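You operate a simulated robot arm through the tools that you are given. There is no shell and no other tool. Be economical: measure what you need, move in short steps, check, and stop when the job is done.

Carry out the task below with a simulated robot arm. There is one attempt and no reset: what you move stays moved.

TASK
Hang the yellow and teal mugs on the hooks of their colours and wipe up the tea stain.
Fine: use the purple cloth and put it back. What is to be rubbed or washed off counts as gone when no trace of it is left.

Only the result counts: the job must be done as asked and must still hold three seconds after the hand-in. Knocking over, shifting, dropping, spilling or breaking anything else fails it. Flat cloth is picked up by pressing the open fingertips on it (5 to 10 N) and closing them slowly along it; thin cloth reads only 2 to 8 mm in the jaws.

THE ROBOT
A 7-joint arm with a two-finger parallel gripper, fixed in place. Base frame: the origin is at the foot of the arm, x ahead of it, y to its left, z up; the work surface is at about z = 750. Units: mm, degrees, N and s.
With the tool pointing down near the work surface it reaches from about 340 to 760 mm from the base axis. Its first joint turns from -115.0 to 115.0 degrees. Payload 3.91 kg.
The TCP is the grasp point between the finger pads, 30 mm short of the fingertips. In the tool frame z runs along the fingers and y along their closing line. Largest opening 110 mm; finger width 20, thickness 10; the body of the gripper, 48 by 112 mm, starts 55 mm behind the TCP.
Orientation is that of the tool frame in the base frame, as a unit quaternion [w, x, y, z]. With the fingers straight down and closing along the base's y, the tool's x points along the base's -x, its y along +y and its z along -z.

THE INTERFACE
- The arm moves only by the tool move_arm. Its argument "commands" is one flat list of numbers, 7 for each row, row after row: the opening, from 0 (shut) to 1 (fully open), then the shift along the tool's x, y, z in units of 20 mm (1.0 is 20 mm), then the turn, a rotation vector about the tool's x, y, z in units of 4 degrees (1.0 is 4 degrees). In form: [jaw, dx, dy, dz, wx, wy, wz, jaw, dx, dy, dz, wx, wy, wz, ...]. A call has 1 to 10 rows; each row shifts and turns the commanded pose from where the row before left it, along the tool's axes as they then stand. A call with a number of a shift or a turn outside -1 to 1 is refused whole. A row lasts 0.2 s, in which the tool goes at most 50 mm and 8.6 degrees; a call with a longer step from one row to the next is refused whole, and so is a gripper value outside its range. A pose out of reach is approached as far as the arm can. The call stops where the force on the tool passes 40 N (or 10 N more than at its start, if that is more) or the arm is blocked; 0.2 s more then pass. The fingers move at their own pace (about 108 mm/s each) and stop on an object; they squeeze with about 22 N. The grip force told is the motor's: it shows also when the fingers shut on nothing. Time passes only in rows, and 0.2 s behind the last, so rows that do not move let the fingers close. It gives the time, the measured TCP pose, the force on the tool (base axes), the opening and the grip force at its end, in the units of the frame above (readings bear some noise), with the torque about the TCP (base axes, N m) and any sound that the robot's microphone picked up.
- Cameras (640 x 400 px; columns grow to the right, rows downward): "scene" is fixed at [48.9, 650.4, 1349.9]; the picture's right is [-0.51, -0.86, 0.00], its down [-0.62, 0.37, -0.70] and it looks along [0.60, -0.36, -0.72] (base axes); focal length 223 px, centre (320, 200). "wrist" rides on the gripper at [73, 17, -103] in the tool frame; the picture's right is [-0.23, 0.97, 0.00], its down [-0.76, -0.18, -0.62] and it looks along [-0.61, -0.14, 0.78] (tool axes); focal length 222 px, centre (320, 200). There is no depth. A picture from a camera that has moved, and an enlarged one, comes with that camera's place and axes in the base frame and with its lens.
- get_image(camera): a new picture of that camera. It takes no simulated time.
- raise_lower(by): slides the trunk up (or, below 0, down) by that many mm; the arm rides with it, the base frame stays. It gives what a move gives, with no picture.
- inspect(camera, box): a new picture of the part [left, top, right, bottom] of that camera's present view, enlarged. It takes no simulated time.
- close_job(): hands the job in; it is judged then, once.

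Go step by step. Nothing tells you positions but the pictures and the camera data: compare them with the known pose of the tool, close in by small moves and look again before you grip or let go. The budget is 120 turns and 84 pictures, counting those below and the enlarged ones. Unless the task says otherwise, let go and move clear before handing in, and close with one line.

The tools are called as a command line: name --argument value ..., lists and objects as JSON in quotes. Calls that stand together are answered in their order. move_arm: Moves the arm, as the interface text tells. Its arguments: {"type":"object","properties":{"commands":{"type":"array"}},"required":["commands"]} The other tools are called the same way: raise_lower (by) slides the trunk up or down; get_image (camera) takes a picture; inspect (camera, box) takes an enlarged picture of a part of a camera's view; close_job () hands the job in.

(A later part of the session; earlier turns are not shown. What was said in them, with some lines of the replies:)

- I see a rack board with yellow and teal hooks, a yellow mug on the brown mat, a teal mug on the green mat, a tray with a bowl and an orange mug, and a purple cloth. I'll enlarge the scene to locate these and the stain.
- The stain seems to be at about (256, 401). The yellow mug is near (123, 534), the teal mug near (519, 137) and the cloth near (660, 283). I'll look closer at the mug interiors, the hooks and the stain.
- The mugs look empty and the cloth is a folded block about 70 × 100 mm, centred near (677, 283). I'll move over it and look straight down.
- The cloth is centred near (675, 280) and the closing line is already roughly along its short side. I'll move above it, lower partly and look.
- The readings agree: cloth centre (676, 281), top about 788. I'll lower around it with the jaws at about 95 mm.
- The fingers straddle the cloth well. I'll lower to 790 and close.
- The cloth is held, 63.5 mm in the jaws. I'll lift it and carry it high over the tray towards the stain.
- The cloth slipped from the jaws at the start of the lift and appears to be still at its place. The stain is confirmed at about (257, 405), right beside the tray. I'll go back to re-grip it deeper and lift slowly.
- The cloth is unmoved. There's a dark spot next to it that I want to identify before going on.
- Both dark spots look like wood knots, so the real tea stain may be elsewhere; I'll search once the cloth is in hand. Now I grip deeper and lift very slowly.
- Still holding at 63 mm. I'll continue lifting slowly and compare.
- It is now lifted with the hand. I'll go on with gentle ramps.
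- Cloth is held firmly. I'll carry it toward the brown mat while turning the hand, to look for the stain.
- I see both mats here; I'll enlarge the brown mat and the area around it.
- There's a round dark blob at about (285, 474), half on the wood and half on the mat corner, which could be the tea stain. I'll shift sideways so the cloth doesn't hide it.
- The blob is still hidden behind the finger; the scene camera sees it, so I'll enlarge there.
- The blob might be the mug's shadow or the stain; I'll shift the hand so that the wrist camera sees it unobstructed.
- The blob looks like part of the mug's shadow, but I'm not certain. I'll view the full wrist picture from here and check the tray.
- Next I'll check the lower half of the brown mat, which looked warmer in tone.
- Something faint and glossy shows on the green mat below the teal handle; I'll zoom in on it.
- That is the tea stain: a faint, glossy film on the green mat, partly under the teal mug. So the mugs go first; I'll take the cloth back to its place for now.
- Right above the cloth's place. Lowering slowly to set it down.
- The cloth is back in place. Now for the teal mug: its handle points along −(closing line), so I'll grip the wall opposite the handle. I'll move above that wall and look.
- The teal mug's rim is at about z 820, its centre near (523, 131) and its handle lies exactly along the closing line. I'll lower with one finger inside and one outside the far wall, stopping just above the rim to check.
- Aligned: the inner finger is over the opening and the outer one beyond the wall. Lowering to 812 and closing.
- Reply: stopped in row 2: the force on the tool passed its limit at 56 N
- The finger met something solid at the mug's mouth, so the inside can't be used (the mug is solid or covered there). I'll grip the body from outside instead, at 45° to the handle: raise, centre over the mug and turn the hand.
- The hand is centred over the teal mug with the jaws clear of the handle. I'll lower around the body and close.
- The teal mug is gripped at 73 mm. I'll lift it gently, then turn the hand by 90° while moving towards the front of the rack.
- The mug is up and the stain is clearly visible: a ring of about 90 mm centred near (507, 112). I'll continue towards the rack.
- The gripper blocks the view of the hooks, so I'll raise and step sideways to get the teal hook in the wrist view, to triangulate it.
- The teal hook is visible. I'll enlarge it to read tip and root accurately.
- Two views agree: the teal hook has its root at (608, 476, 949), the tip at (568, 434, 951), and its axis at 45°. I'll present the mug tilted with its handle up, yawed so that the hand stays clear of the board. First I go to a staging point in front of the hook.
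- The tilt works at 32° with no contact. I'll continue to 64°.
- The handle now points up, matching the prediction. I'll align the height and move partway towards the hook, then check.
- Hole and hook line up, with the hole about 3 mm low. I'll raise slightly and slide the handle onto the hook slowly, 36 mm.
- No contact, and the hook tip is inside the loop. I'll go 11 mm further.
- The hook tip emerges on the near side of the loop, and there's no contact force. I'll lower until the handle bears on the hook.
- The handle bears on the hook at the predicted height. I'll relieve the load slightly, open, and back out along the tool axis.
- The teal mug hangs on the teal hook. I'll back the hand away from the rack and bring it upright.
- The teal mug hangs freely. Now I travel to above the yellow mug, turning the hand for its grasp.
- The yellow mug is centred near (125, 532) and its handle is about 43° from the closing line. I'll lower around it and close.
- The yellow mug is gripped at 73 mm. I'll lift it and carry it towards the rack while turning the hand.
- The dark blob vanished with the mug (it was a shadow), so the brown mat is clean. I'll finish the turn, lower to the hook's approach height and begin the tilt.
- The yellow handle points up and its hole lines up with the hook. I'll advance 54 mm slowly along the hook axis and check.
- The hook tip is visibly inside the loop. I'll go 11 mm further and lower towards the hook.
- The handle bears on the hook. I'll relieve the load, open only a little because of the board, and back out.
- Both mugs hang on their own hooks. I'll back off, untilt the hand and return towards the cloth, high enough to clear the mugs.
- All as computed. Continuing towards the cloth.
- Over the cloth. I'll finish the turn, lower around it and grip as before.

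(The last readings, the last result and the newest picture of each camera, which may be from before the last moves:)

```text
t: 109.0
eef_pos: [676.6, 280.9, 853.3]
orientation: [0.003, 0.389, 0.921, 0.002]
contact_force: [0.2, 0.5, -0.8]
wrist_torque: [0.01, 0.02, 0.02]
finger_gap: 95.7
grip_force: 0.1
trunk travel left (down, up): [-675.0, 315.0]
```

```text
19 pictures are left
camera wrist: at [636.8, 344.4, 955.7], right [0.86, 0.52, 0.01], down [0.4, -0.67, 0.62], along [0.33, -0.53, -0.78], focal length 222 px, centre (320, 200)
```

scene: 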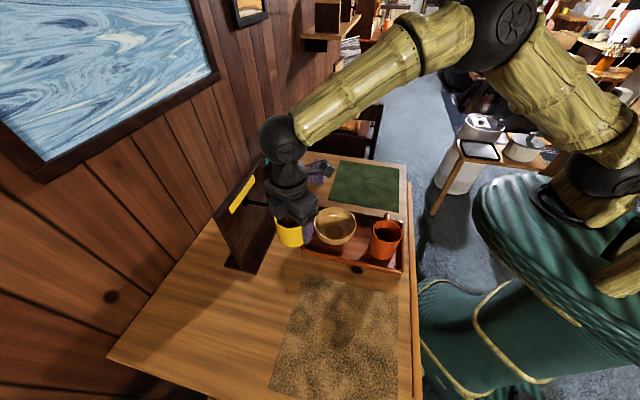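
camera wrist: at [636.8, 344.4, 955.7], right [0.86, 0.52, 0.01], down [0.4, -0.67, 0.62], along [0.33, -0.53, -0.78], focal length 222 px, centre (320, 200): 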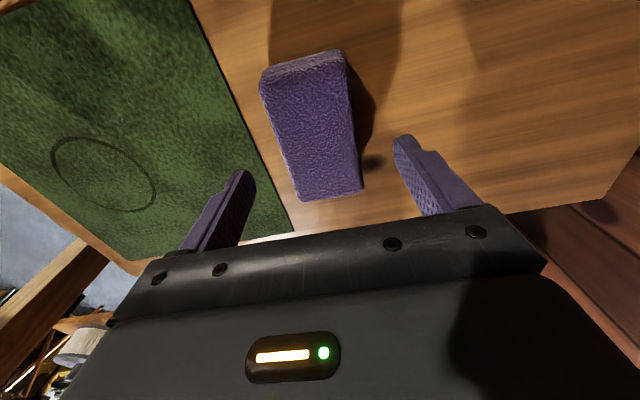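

The ring-shaped tea stain is clear, centre about (506, 115). Gripping the cloth now and lifting slowly.

move_arm --commands '[0.87, 0, -0.04, 1, 0, 0, 0, 0.87, 0, 0, 1, 0, 0, 0, 0.87, 0, 0, 1, 0, 0, 0, 0.87, 0, 0, 0.5, 0, 0, 0, 0.4, 0, 0, 0, 0, 0, 0, 0, 0, 0, 0, 0, 0, 0, 0, 0, 0, 0, 0, 0, 0, 0, 0, 0, 0, 0, 0, 0, 0, 0, 0, -0.15, 0, 0, 0, 0, 0, 0, -0.2, 0, 0, 0]'

move_arm --commands '[0, 0, 0, -0.2, 0, 0, 0, 0, 0, 0, -0.25, 0, 0, 0, 0, 0, 0, -0.35, 0, 0, 0, 0, 0, 0, -0.45, 0, 0, 0, 0, 0, 0, -0.5, 0, 0, 0, 0, 0, -0.1, -0.5, 0, 0, 0, 0, 0, -0.3, -0.3, 0, 0, 0, 0, 0, -0.4, 0, 0, 0, 0, 0, 0, -0.5, 0, 0, 0, 0, 0, 0, -0.6, 0, 0, 0, 0]'

get_image --camera "wrist"

```text
t: 111.2
eef_pos: [675.3, 279.8, 789.0]
orientation: [0.003, 0.389, 0.921, 0.002]
contact_force: [0.1, -0.1, -0.5]
wrist_torque: [0.03, 0.02, 0.03]
finger_gap: 63.3
grip_force: 22.4
trunk travel left (down, up): [-675.0, 315.0]
```

```text
t: 113.4
eef_pos: [647.5, 252.5, 839.6]
orientation: [0.003, 0.389, 0.921, 0.003]
contact_force: [0.6, -0.6, -0.8]
wrist_torque: [0.06, 0.03, 0.02]
finger_gap: 63.4
grip_force: 22.4
trunk travel left (down, up): [-675.0, 315.0]
```

```text
18 pictures are left
camera wrist: at [609.2, 316.6, 943.5], right [0.86, 0.52, 0.01], down [0.4, -0.67, 0.63], along [0.33, -0.53, -0.78], focal length 222 px, centre (320, 200)
```

wrist: 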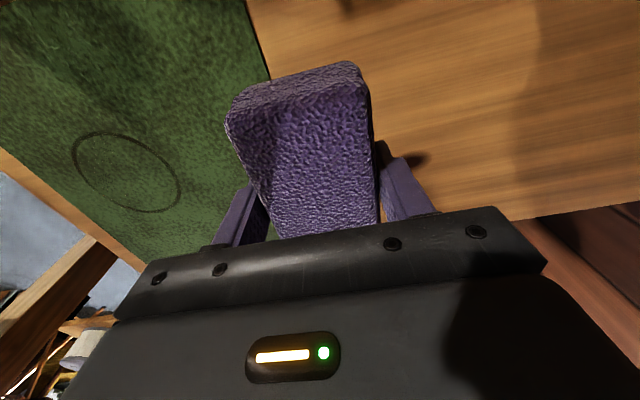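

The cloth is held firmly. I'll move straight over the stain.

move_arm --commands '[0, 0, -0.8, 0, 0, 0, 0, 0, 0, -1, 0, 0, 0, 0, 0, 0, -1, 0, 0, 0, 0, 0, 0, -1, 0, 0, 0, 0, 0, 0, -1, 0, 0, 0, 0, 0, 0, -1, 0, 0, 0, 0, 0, 0, -1, 0, 0, 0, 0, 0, 0, -1, 0, 0, 0, 0, 0, -0.06, -1, 0, 0, 0, 0, 0, 0, -0.6, 0, 0, 0, 0]'

move_arm --commands '[0, 0, 0, 0.6, 0, 0, 0, 0, 0, 0, 0.8, 0, 0, 0, 0, 0, 0, 0.6, 0, 0, 0, 0, 0, 0, 0.3, 0, 0, 0, 0, 0, 0, 0.15, 0, 0, 0, 0, 0, 0, 0, 0, 0, 0]'

```text
t: 115.6
eef_pos: [514.5, 120.3, 839.0]
orientation: [0.003, 0.389, 0.921, 0.003]
contact_force: [0.0, -1.0, -0.8]
wrist_torque: [0.0, -0.04, -0.01]
finger_gap: 63.4
grip_force: 22.1
trunk travel left (down, up): [-675.0, 315.0]
```

```text
t: 117.0
eef_pos: [514.3, 120.7, 789.1]
orientation: [0.003, 0.389, 0.921, 0.003]
contact_force: [0.6, 1.4, -0.2]
wrist_torque: [0.01, -0.02, 0.0]
finger_gap: 63.3
grip_force: 21.9
trunk travel left (down, up): [-675.0, 315.0]
```

Not yet in contact. I'll press down in small steps.

move_arm --commands '[0, 0, -0.2, 0.1, 0, 0, 0, 0, 0, -0.2, 0.1, 0, 0, 0, 0, 0, 0, 0, 0, 0, 0]'

```text
t: 117.8
eef_pos: [508.9, 115.8, 786.2]
orientation: [0.003, 0.389, 0.921, 0.003]
contact_force: [0.8, 0.1, -1.3]
wrist_torque: [0.02, -0.03, -0.03]
finger_gap: 63.5
grip_force: 21.8
trunk travel left (down, up): [-675.0, 315.0]
```

move_arm --commands '[0, 0, 0, 0.1, 0, 0, 0, 0, 0, 0, 0.1, 0, 0, 0, 0, 0, 0, 0, 0, 0, 0]'

```text
t: 118.6
eef_pos: [509.2, 115.8, 781.7]
orientation: [0.004, 0.39, 0.921, 0.003]
contact_force: [0.1, 0.4, 2.8]
wrist_torque: [0.0, 0.11, 0.02]
finger_gap: 63.8
grip_force: 21.8
trunk travel left (down, up): [-675.0, 315.0]
```

Touching with about 4 N. I'll press slightly more and begin rubbing strokes over the whole ring.

move_arm --commands '[0, 0, 0, 0.05, 0, 0, 0, 0, 0.5, 0, 0, 0, 0, 0, 0, 0.5, 0, 0, 0, 0, 0, 0, 0, -0.8, 0, 0, 0, 0, 0, 0, -0.8, 0, 0, 0, 0, 0, 0, -0.8, 0, 0, 0, 0, 0, 0, 0.8, 0, 0, 0, 0, 0, 0, 0.8, 0, 0, 0, 0, 0, 0, 0.8, 0, 0, 0, 0, 0, 0, 0.8, 0, 0, 0, 0]'

inspect --camera "scene" --box '[325, 150, 425, 220]'

```text
t: 120.8
eef_pos: [507.0, 141.5, 781.4]
orientation: [0.003, 0.389, 0.921, 0.003]
contact_force: [-4.5, -3.1, 12.2]
wrist_torque: [-0.3, 0.46, 0.09]
finger_gap: 63.7
grip_force: 21.5
trunk travel left (down, up): [-675.0, 315.0]
```

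```text
5.71 times, centred on (375, 185) of scene
camera zoom: at [48.9, 650.4, 1349.9], right [-0.51, -0.86, 0.0], down [-0.62, 0.37, -0.7], along [0.6, -0.36, -0.72], focal length 1273 px, centre (6, 286)
```

zoom: 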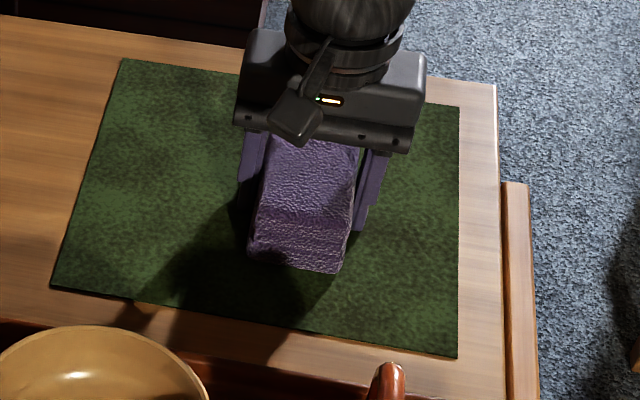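

The mat hasn't moved. The force rose to about 12 N, so I ease off a little and continue the strokes.

move_arm --commands '[0, 0, 0.8, -0.04, 0, 0, 0, 0, 0, 0.8, 0, 0, 0, 0, 0, -0.7, 0, 0, 0, 0, 0, 0, -0.7, 0, 0, 0, 0, 0, 0, -0.7, 0, 0, 0, 0, 0, 0, 0, -0.8, 0, 0, 0, 0, 0, 0, -0.8, 0, 0, 0, 0, 0, 0, -0.8, 0, 0, 0, 0, 0, 0, -0.8, 0, 0, 0, 0, 0, 0, -0.8, 0, 0, 0, 0]'

move_arm --commands '[0, 0, -0.8, 0, 0, 0, 0, 0, 0, 0.8, 0, 0, 0, 0, 0, 0, 0.8, 0, 0, 0, 0, 0, 0, 0.8, 0, 0, 0, 0, 0, 0, 0.8, 0, 0, 0, 0, 0, 0, 0.8, 0, 0, 0, 0, 0, 0, 0.8, 0, 0, 0, 0, 0, 0.6, 0, 0, 0, 0, 0, 0, 0.5, -0.8, 0, 0, 0, 0, 0, 0, -0.8, 0, 0, 0, 0]'

move_arm --commands '[0, 0, -0.8, 0, 0, 0, 0, 0, 0, -0.8, 0, 0, 0, 0, 0, 0, -0.8, 0, 0, 0, 0, 0, 0, -0.6, 0, 0, 0, 0, 0, 0.6, 0.3, 0, 0, 0, 0, 0, 0.6, 0.8, 0, 0, 0, 0, 0, 0, 0.8, 0, 0, 0, 0, 0, 0, 0.8, 0, 0, 0, 0, 0, 0, 0.8, 0, 0, 0, 0, 0, 0, 0.8, 0, 0, 0, 0]'

```text
t: 123.0
eef_pos: [500.1, 79.1, 781.8]
orientation: [0.004, 0.389, 0.921, 0.003]
contact_force: [0.1, -2.4, 2.2]
wrist_torque: [-0.12, 0.03, -0.01]
finger_gap: 63.3
grip_force: 22.1
trunk travel left (down, up): [-675.0, 315.0]
```

```text
t: 125.2
eef_pos: [521.1, 128.0, 782.7]
orientation: [0.003, 0.389, 0.921, 0.003]
contact_force: [0.1, 0.4, -0.2]
wrist_torque: [0.01, -0.01, 0.02]
finger_gap: 63.1
grip_force: 22.1
trunk travel left (down, up): [-675.0, 315.0]
```

```text
t: 127.4
eef_pos: [523.4, 161.9, 782.3]
orientation: [0.004, 0.39, 0.921, 0.001]
contact_force: [0.8, 0.3, -0.6]
wrist_torque: [0.01, -0.01, 0.0]
finger_gap: 63.2
grip_force: 22.3
trunk travel left (down, up): [-675.0, 315.0]
```

Contact was lost in the later strokes. I'll lift and move aside to inspect the result.

move_arm --commands '[0, 0, 0, -0.4, 0, 0, 0, 0, 0, 0, -0.7, 0, 0, 0, 0, 0, 0.5, -0.7, 0, 0, 0, 0, 0, 0.9, -0.2, 0, 0, 0, 0, 0, 0.9, 0, 0, 0, 0, 0, 0, 0.9, 0, 0, 0, 0, 0, 0, 0.9, 0, 0, 0, 0]'

inspect --camera "scene" --box '[335, 155, 415, 210]'

get_image --camera "wrist"

```text
t: 129.0
eef_pos: [580.4, 218.8, 821.6]
orientation: [0.002, 0.388, 0.922, 0.001]
contact_force: [0.5, 0.3, 0.2]
wrist_torque: [-0.03, -0.01, 0.03]
finger_gap: 63.5
grip_force: 22.6
trunk travel left (down, up): [-675.0, 315.0]
```

```text
7.27 times, centred on (375, 182) of scene
camera zoom: at [48.9, 650.4, 1349.9], right [-0.51, -0.86, 0.0], down [-0.62, 0.37, -0.7], along [0.6, -0.36, -0.72], focal length 1620 px, centre (-80, 327)
```

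zoom: 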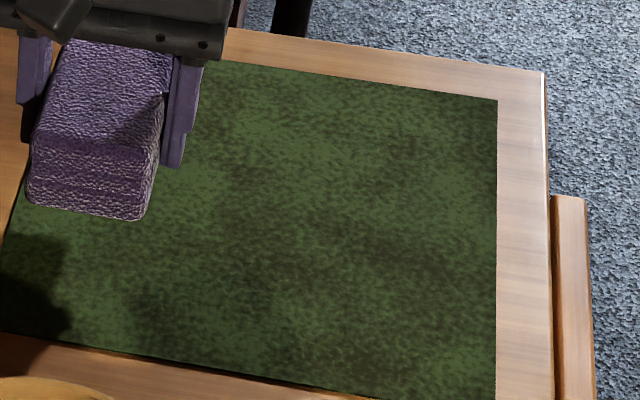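

```text
15 pictures are left
camera wrist: at [541.8, 283.7, 925.8], right [0.86, 0.52, 0.01], down [0.4, -0.67, 0.62], along [0.33, -0.53, -0.78], focal length 222 px, centre (320, 200)
```

wrist: 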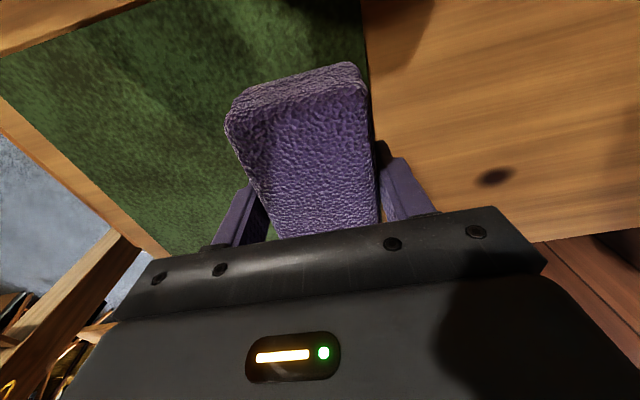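

The ring seems gone. I'll zoom in to check for remaining traces.

inspect --camera "scene" --box '[358, 172, 396, 197]'

inspect --camera "wrist" --box '[60, 70, 260, 220]'

```text
16.00 times, centred on (377, 184) of scene
camera zoom: at [48.9, 650.4, 1349.9], right [-0.51, -0.86, 0.0], down [-0.62, 0.37, -0.7], along [0.6, -0.36, -0.72], focal length 3564 px, centre (-592, 448)
```

zoom: 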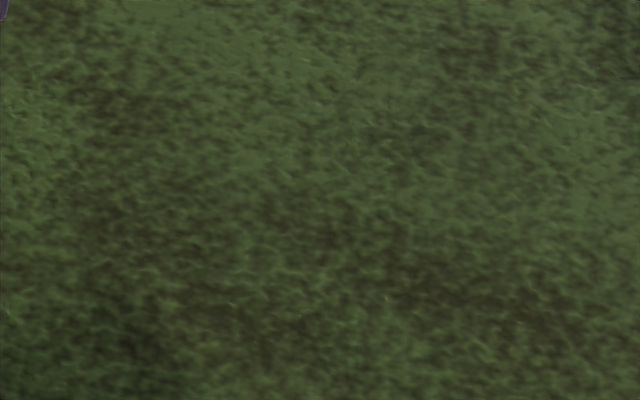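

```text
2.67 times, centred on (160, 145) of wrist
camera zoom: at [541.8, 283.7, 925.8], right [0.86, 0.52, 0.01], down [0.4, -0.67, 0.62], along [0.33, -0.53, -0.78], focal length 592 px, centre (747, 347)
```

zoom: 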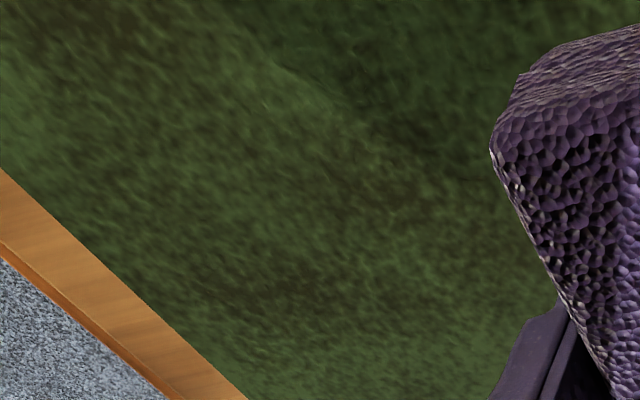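

No trace visible. To be safe I'll make one more pass with proper contact, as some strokes were too light.

move_arm --commands '[0, -0.05, -0.8, 0, 0, 0, 0, 0, -0.05, -1, 0, 0, 0, 0, 0, -0.05, -1, 0, 0, 0, 0, 0, -0.05, -1, 0, 0, 0, 0, 0, 0, 0, 0.7, 0, 0, 0, 0, 0, 0, 0.7, 0, 0, 0, 0, 0, 0, 0.45, 0, 0, 0, 0, 0, 0, 0.1, 0, 0, 0, 0, 0, 0, 0.08, 0, 0, 0, 0, 0, 0, 0, 0, 0, 0]'

```text
t: 131.2
eef_pos: [530.0, 164.9, 782.0]
orientation: [0.003, 0.389, 0.921, 0.003]
contact_force: [-1.0, -0.6, -0.8]
wrist_torque: [0.02, -0.03, -0.01]
finger_gap: 63.5
grip_force: 21.9
trunk travel left (down, up): [-675.0, 315.0]
```

move_arm --commands '[0, 0, 0, 0.08, 0, 0, 0, 0, 0, 0, 0.07, 0, 0, 0, 0, 0, 0, 0, 0, 0, 0]'

```text
t: 132.0
eef_pos: [528.8, 164.3, 782.3]
orientation: [0.006, 0.389, 0.921, 0.004]
contact_force: [1.6, 0.4, 26.5]
wrist_torque: [-0.17, 0.49, -0.04]
finger_gap: 63.5
grip_force: 22.6
trunk travel left (down, up): [-675.0, 315.0]
```

That's too firm, so I'll ease up and then stroke.

move_arm --commands '[0, 0, 0, -0.08, 0, 0, 0, 0, 0, 0, 0, 0, 0, 0]'

```text
t: 132.6
eef_pos: [529.5, 164.5, 780.4]
orientation: [0.004, 0.389, 0.921, 0.003]
contact_force: [5.8, 2.0, 22.0]
wrist_torque: [-0.17, 0.07, 0.0]
finger_gap: 63.4
grip_force: 22.0
trunk travel left (down, up): [-675.0, 315.0]
```

move_arm --commands '[0, 0, 0, -0.05, 0, 0, 0, 0, 0, 0, -0.03, 0, 0, 0, 0, 0, 0, 0, 0, 0, 0]'

```text
t: 133.4
eef_pos: [527.9, 163.3, 780.1]
orientation: [0.003, 0.389, 0.921, 0.002]
contact_force: [4.2, 2.2, 6.0]
wrist_torque: [-0.19, -0.42, 0.21]
finger_gap: 63.1
grip_force: 22.1
trunk travel left (down, up): [-675.0, 315.0]
```

About 7 N now. Stroking both strips.

move_arm --commands '[0, 0, -0.8, 0, 0, 0, 0, 0, 0, -0.8, 0, 0, 0, 0, 0, 0, -0.8, 0, 0, 0, 0, 0, 0, -0.8, 0, 0, 0, 0, 0, 0, -0.8, 0, 0, 0, 0, 0, 0, -0.8, 0, 0, 0, 0, 0, -0.8, 0, 0, 0, 0, 0, 0, -0.8, 0, 0, 0, 0, 0]'

move_arm --commands '[0, -0.5, 0.4, 0, 0, 0, 0, 0, 0, 0.8, 0, 0, 0, 0, 0, 0, 0.8, 0, 0, 0, 0, 0, 0, 0.8, 0, 0, 0, 0, 0, 0, 0.8, 0, 0, 0, 0, 0, 0, 0.8, 0, 0, 0, 0, 0, 0.5, 0.4, 0, 0, 0, 0]'

```text
t: 135.2
eef_pos: [480.8, 73.7, 781.7]
orientation: [0.003, 0.389, 0.921, 0.002]
contact_force: [-2.0, 0.1, 4.3]
wrist_torque: [-0.05, 0.24, -0.06]
finger_gap: 63.5
grip_force: 21.8
trunk travel left (down, up): [-675.0, 315.0]
```

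```text
t: 136.8
eef_pos: [552.3, 143.1, 780.8]
orientation: [0.003, 0.389, 0.921, 0.002]
contact_force: [0.0, 0.6, -0.4]
wrist_torque: [0.01, 0.01, 0.0]
finger_gap: 63.3
grip_force: 22.2
trunk travel left (down, up): [-675.0, 315.0]
```

The wiping is done. I'll lift and carry the cloth back to its place.

move_arm --commands '[0, 0, 0, -0.4, 0, 0, 0, 0, 0, 0, -0.7, 0, 0, 0, 0, 0.1, 0.7, -0.9, 0, 0, 0, 0, 0.1, 0.9, -0.5, 0, 0, 0, 0, 0.1, 1, 0, 0, 0, 0, 0, 0.1, 1, 0, 0, 0, 0, 0, 0.1, 1, 0, 0, 0, 0, 0, 0.1, 1, 0, 0, 0, 0, 0, 0, 1, 0, 0, 0, 0, 0, 0, 1, 0, 0, 0, 0]'

move_arm --commands '[0, 0.02, 1, 0, 0, 0, 0, 0, 0, 0.6, 0, 0, 0, 0, 0, 0, 0, 0.6, 0, 0, 0, 0, 0, 0, 0.7, 0, 0, 0, 0, 0, 0, 0.5, 0, 0, 0, 0, 0, 0, 0.2, 0, 0, 0, 0, 0, 0, 0, 0, 0, 0]'

get_image --camera "wrist"

```text
t: 139.0
eef_pos: [652.3, 256.5, 832.0]
orientation: [0.003, 0.389, 0.921, 0.002]
contact_force: [0.1, 0.7, -0.2]
wrist_torque: [0.01, 0.03, 0.02]
finger_gap: 63.4
grip_force: 21.8
trunk travel left (down, up): [-675.0, 315.0]
```

```text
t: 140.6
eef_pos: [675.2, 278.3, 792.5]
orientation: [0.003, 0.389, 0.921, 0.003]
contact_force: [0.4, 0.8, -0.5]
wrist_torque: [-0.01, -0.02, -0.01]
finger_gap: 63.2
grip_force: 22.2
trunk travel left (down, up): [-675.0, 315.0]
```

```text
12 pictures are left
camera wrist: at [635.9, 341.7, 895.9], right [0.86, 0.52, 0.01], down [0.4, -0.67, 0.63], along [0.33, -0.53, -0.78], focal length 222 px, centre (320, 200)
```

wrist: 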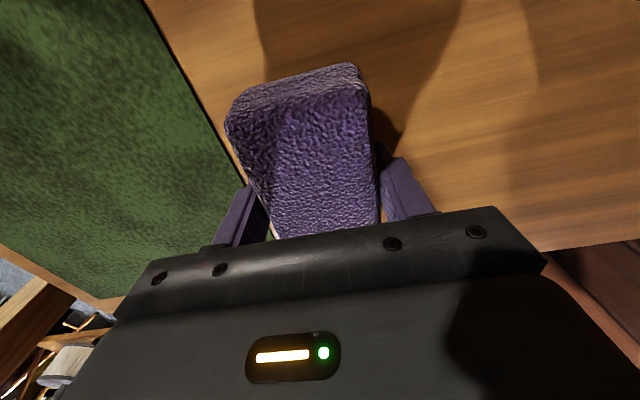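

Over the original place. Lowering the last millimetres until it touches.

move_arm --commands '[0, 0.05, 0.06, 0.25, 0, 0, 0, 0, 0, 0, 0.15, 0, 0, 0, 0, 0, 0, 0.08, 0, 0, 0, 0, 0, 0, 0, 0, 0, 0]'

```text
t: 141.6
eef_pos: [675.3, 280.5, 783.4]
orientation: [0.003, 0.389, 0.921, 0.002]
contact_force: [-0.1, -0.8, -0.5]
wrist_torque: [-0.03, 0.0, 0.04]
finger_gap: 63.4
grip_force: 21.7
trunk travel left (down, up): [-675.0, 315.0]
```

move_arm --commands '[0, 0, 0, 0.07, 0, 0, 0, 0, 0, 0, 0.05, 0, 0, 0, 0, 0, 0, 0, 0, 0, 0]'

```text
t: 142.4
eef_pos: [675.4, 280.1, 781.3]
orientation: [0.003, 0.389, 0.921, 0.002]
contact_force: [0.5, -0.1, 2.0]
wrist_torque: [-0.11, 0.09, 0.01]
finger_gap: 63.5
grip_force: 22.0
trunk travel left (down, up): [-675.0, 315.0]
```

Touching. I'll release and go straight up.

move_arm --commands '[0.7, 0, 0, 0, 0, 0, 0, 0.87, 0, 0, 0, 0, 0, 0, 0.87, 0, 0, 0, 0, 0, 0, 0.87, 0, 0, -0.4, 0, 0, 0, 0.87, 0, 0, -0.8, 0, 0, 0, 0.87, 0, 0, -1, 0, 0, 0, 0.87, 0, 0, -1, 0, 0, 0, 0.87, 0, 0, -1, 0, 0, 0, 0.87, 0, -0.5, -1, 0, 0, 0, 0.87, 0, -1, -1, 0, 0, 0]'

get_image --camera "wrist"

get_image --camera "scene"

inspect --camera "scene" --box '[335, 155, 415, 210]'

```text
t: 144.6
eef_pos: [651.9, 259.8, 905.7]
orientation: [0.003, 0.389, 0.921, 0.002]
contact_force: [0.3, 0.2, 0.8]
wrist_torque: [0.01, -0.03, 0.01]
finger_gap: 95.6
grip_force: 0.1
trunk travel left (down, up): [-675.0, 315.0]
```

```text
11 pictures are left
camera wrist: at [612.7, 322.9, 1008.7], right [0.86, 0.52, 0.01], down [0.4, -0.67, 0.62], along [0.33, -0.53, -0.78], focal length 222 px, centre (320, 200)
```

wrist: 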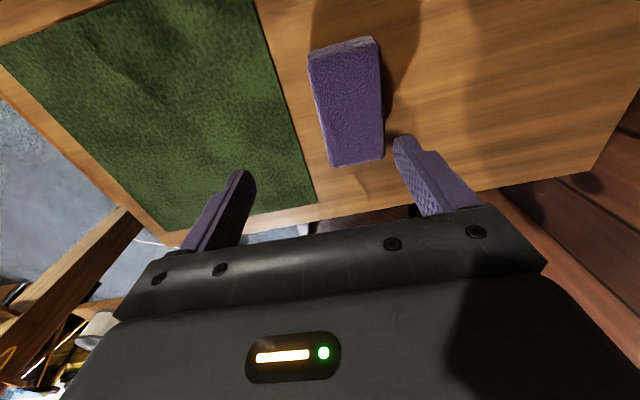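

```text
10 pictures are left
```

scene: 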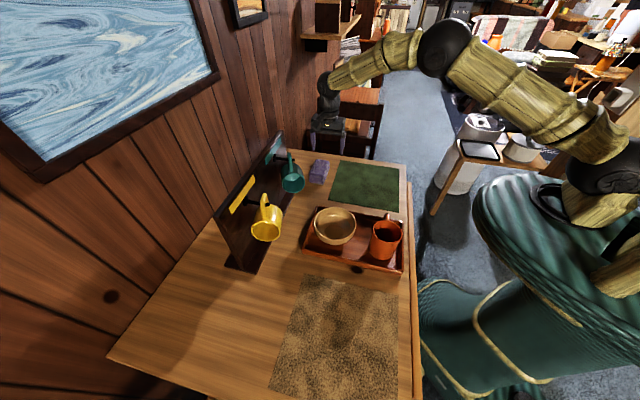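

```text
7.27 times, centred on (375, 182) of scene
camera zoom: at [48.9, 650.4, 1349.9], right [-0.51, -0.86, 0.0], down [-0.62, 0.37, -0.7], along [0.6, -0.36, -0.72], focal length 1620 px, centre (-80, 327)
```

zoom: 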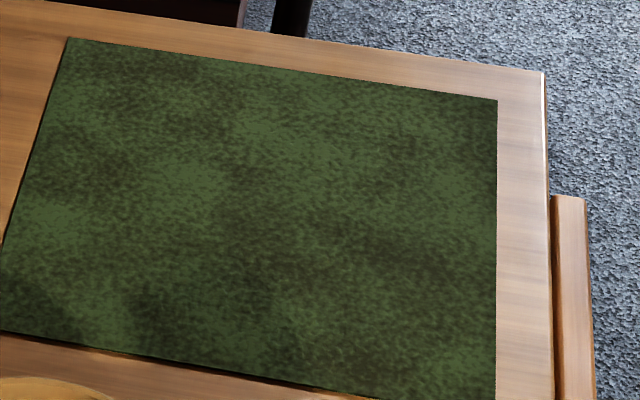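

All in place. One last close look at the wiped area from the wrist camera.

inspect --camera "wrist" --box '[80, 60, 250, 200]'

inspect --camera "scene" --box '[220, 130, 340, 250]'

```text
2.86 times, centred on (165, 130) of wrist
camera zoom: at [612.7, 322.9, 1008.7], right [0.86, 0.52, 0.01], down [0.4, -0.67, 0.62], along [0.33, -0.53, -0.78], focal length 635 px, centre (763, 400)
```

zoom: 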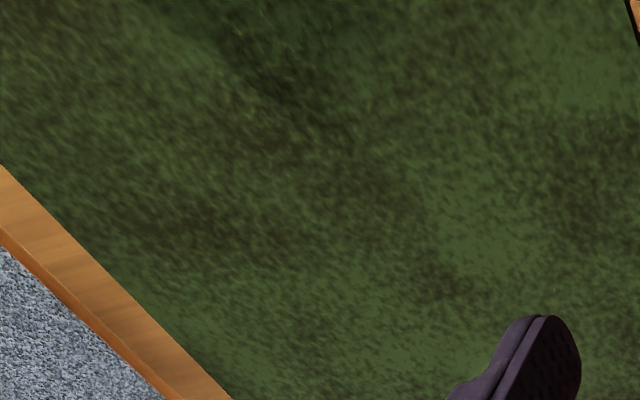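

```text
3.33 times, centred on (280, 190) of scene
camera zoom: at [48.9, 650.4, 1349.9], right [-0.51, -0.86, 0.0], down [-0.62, 0.37, -0.7], along [0.6, -0.36, -0.72], focal length 742 px, centre (453, 233)
```

zoom: 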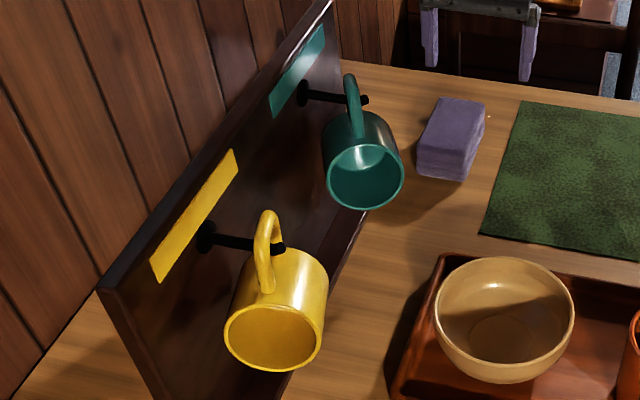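

The stain is gone with no trace, both mugs hang on the hooks of their colours, and the cloth is back in place with the hand clear. Handing in.

close_job

```text
The job is handed in.
```

The yellow and teal mugs hang on the hooks of their colours, the tea stain on the green mat is wiped away with no trace visible, the purple cloth is back in its place, and the job is handed in.
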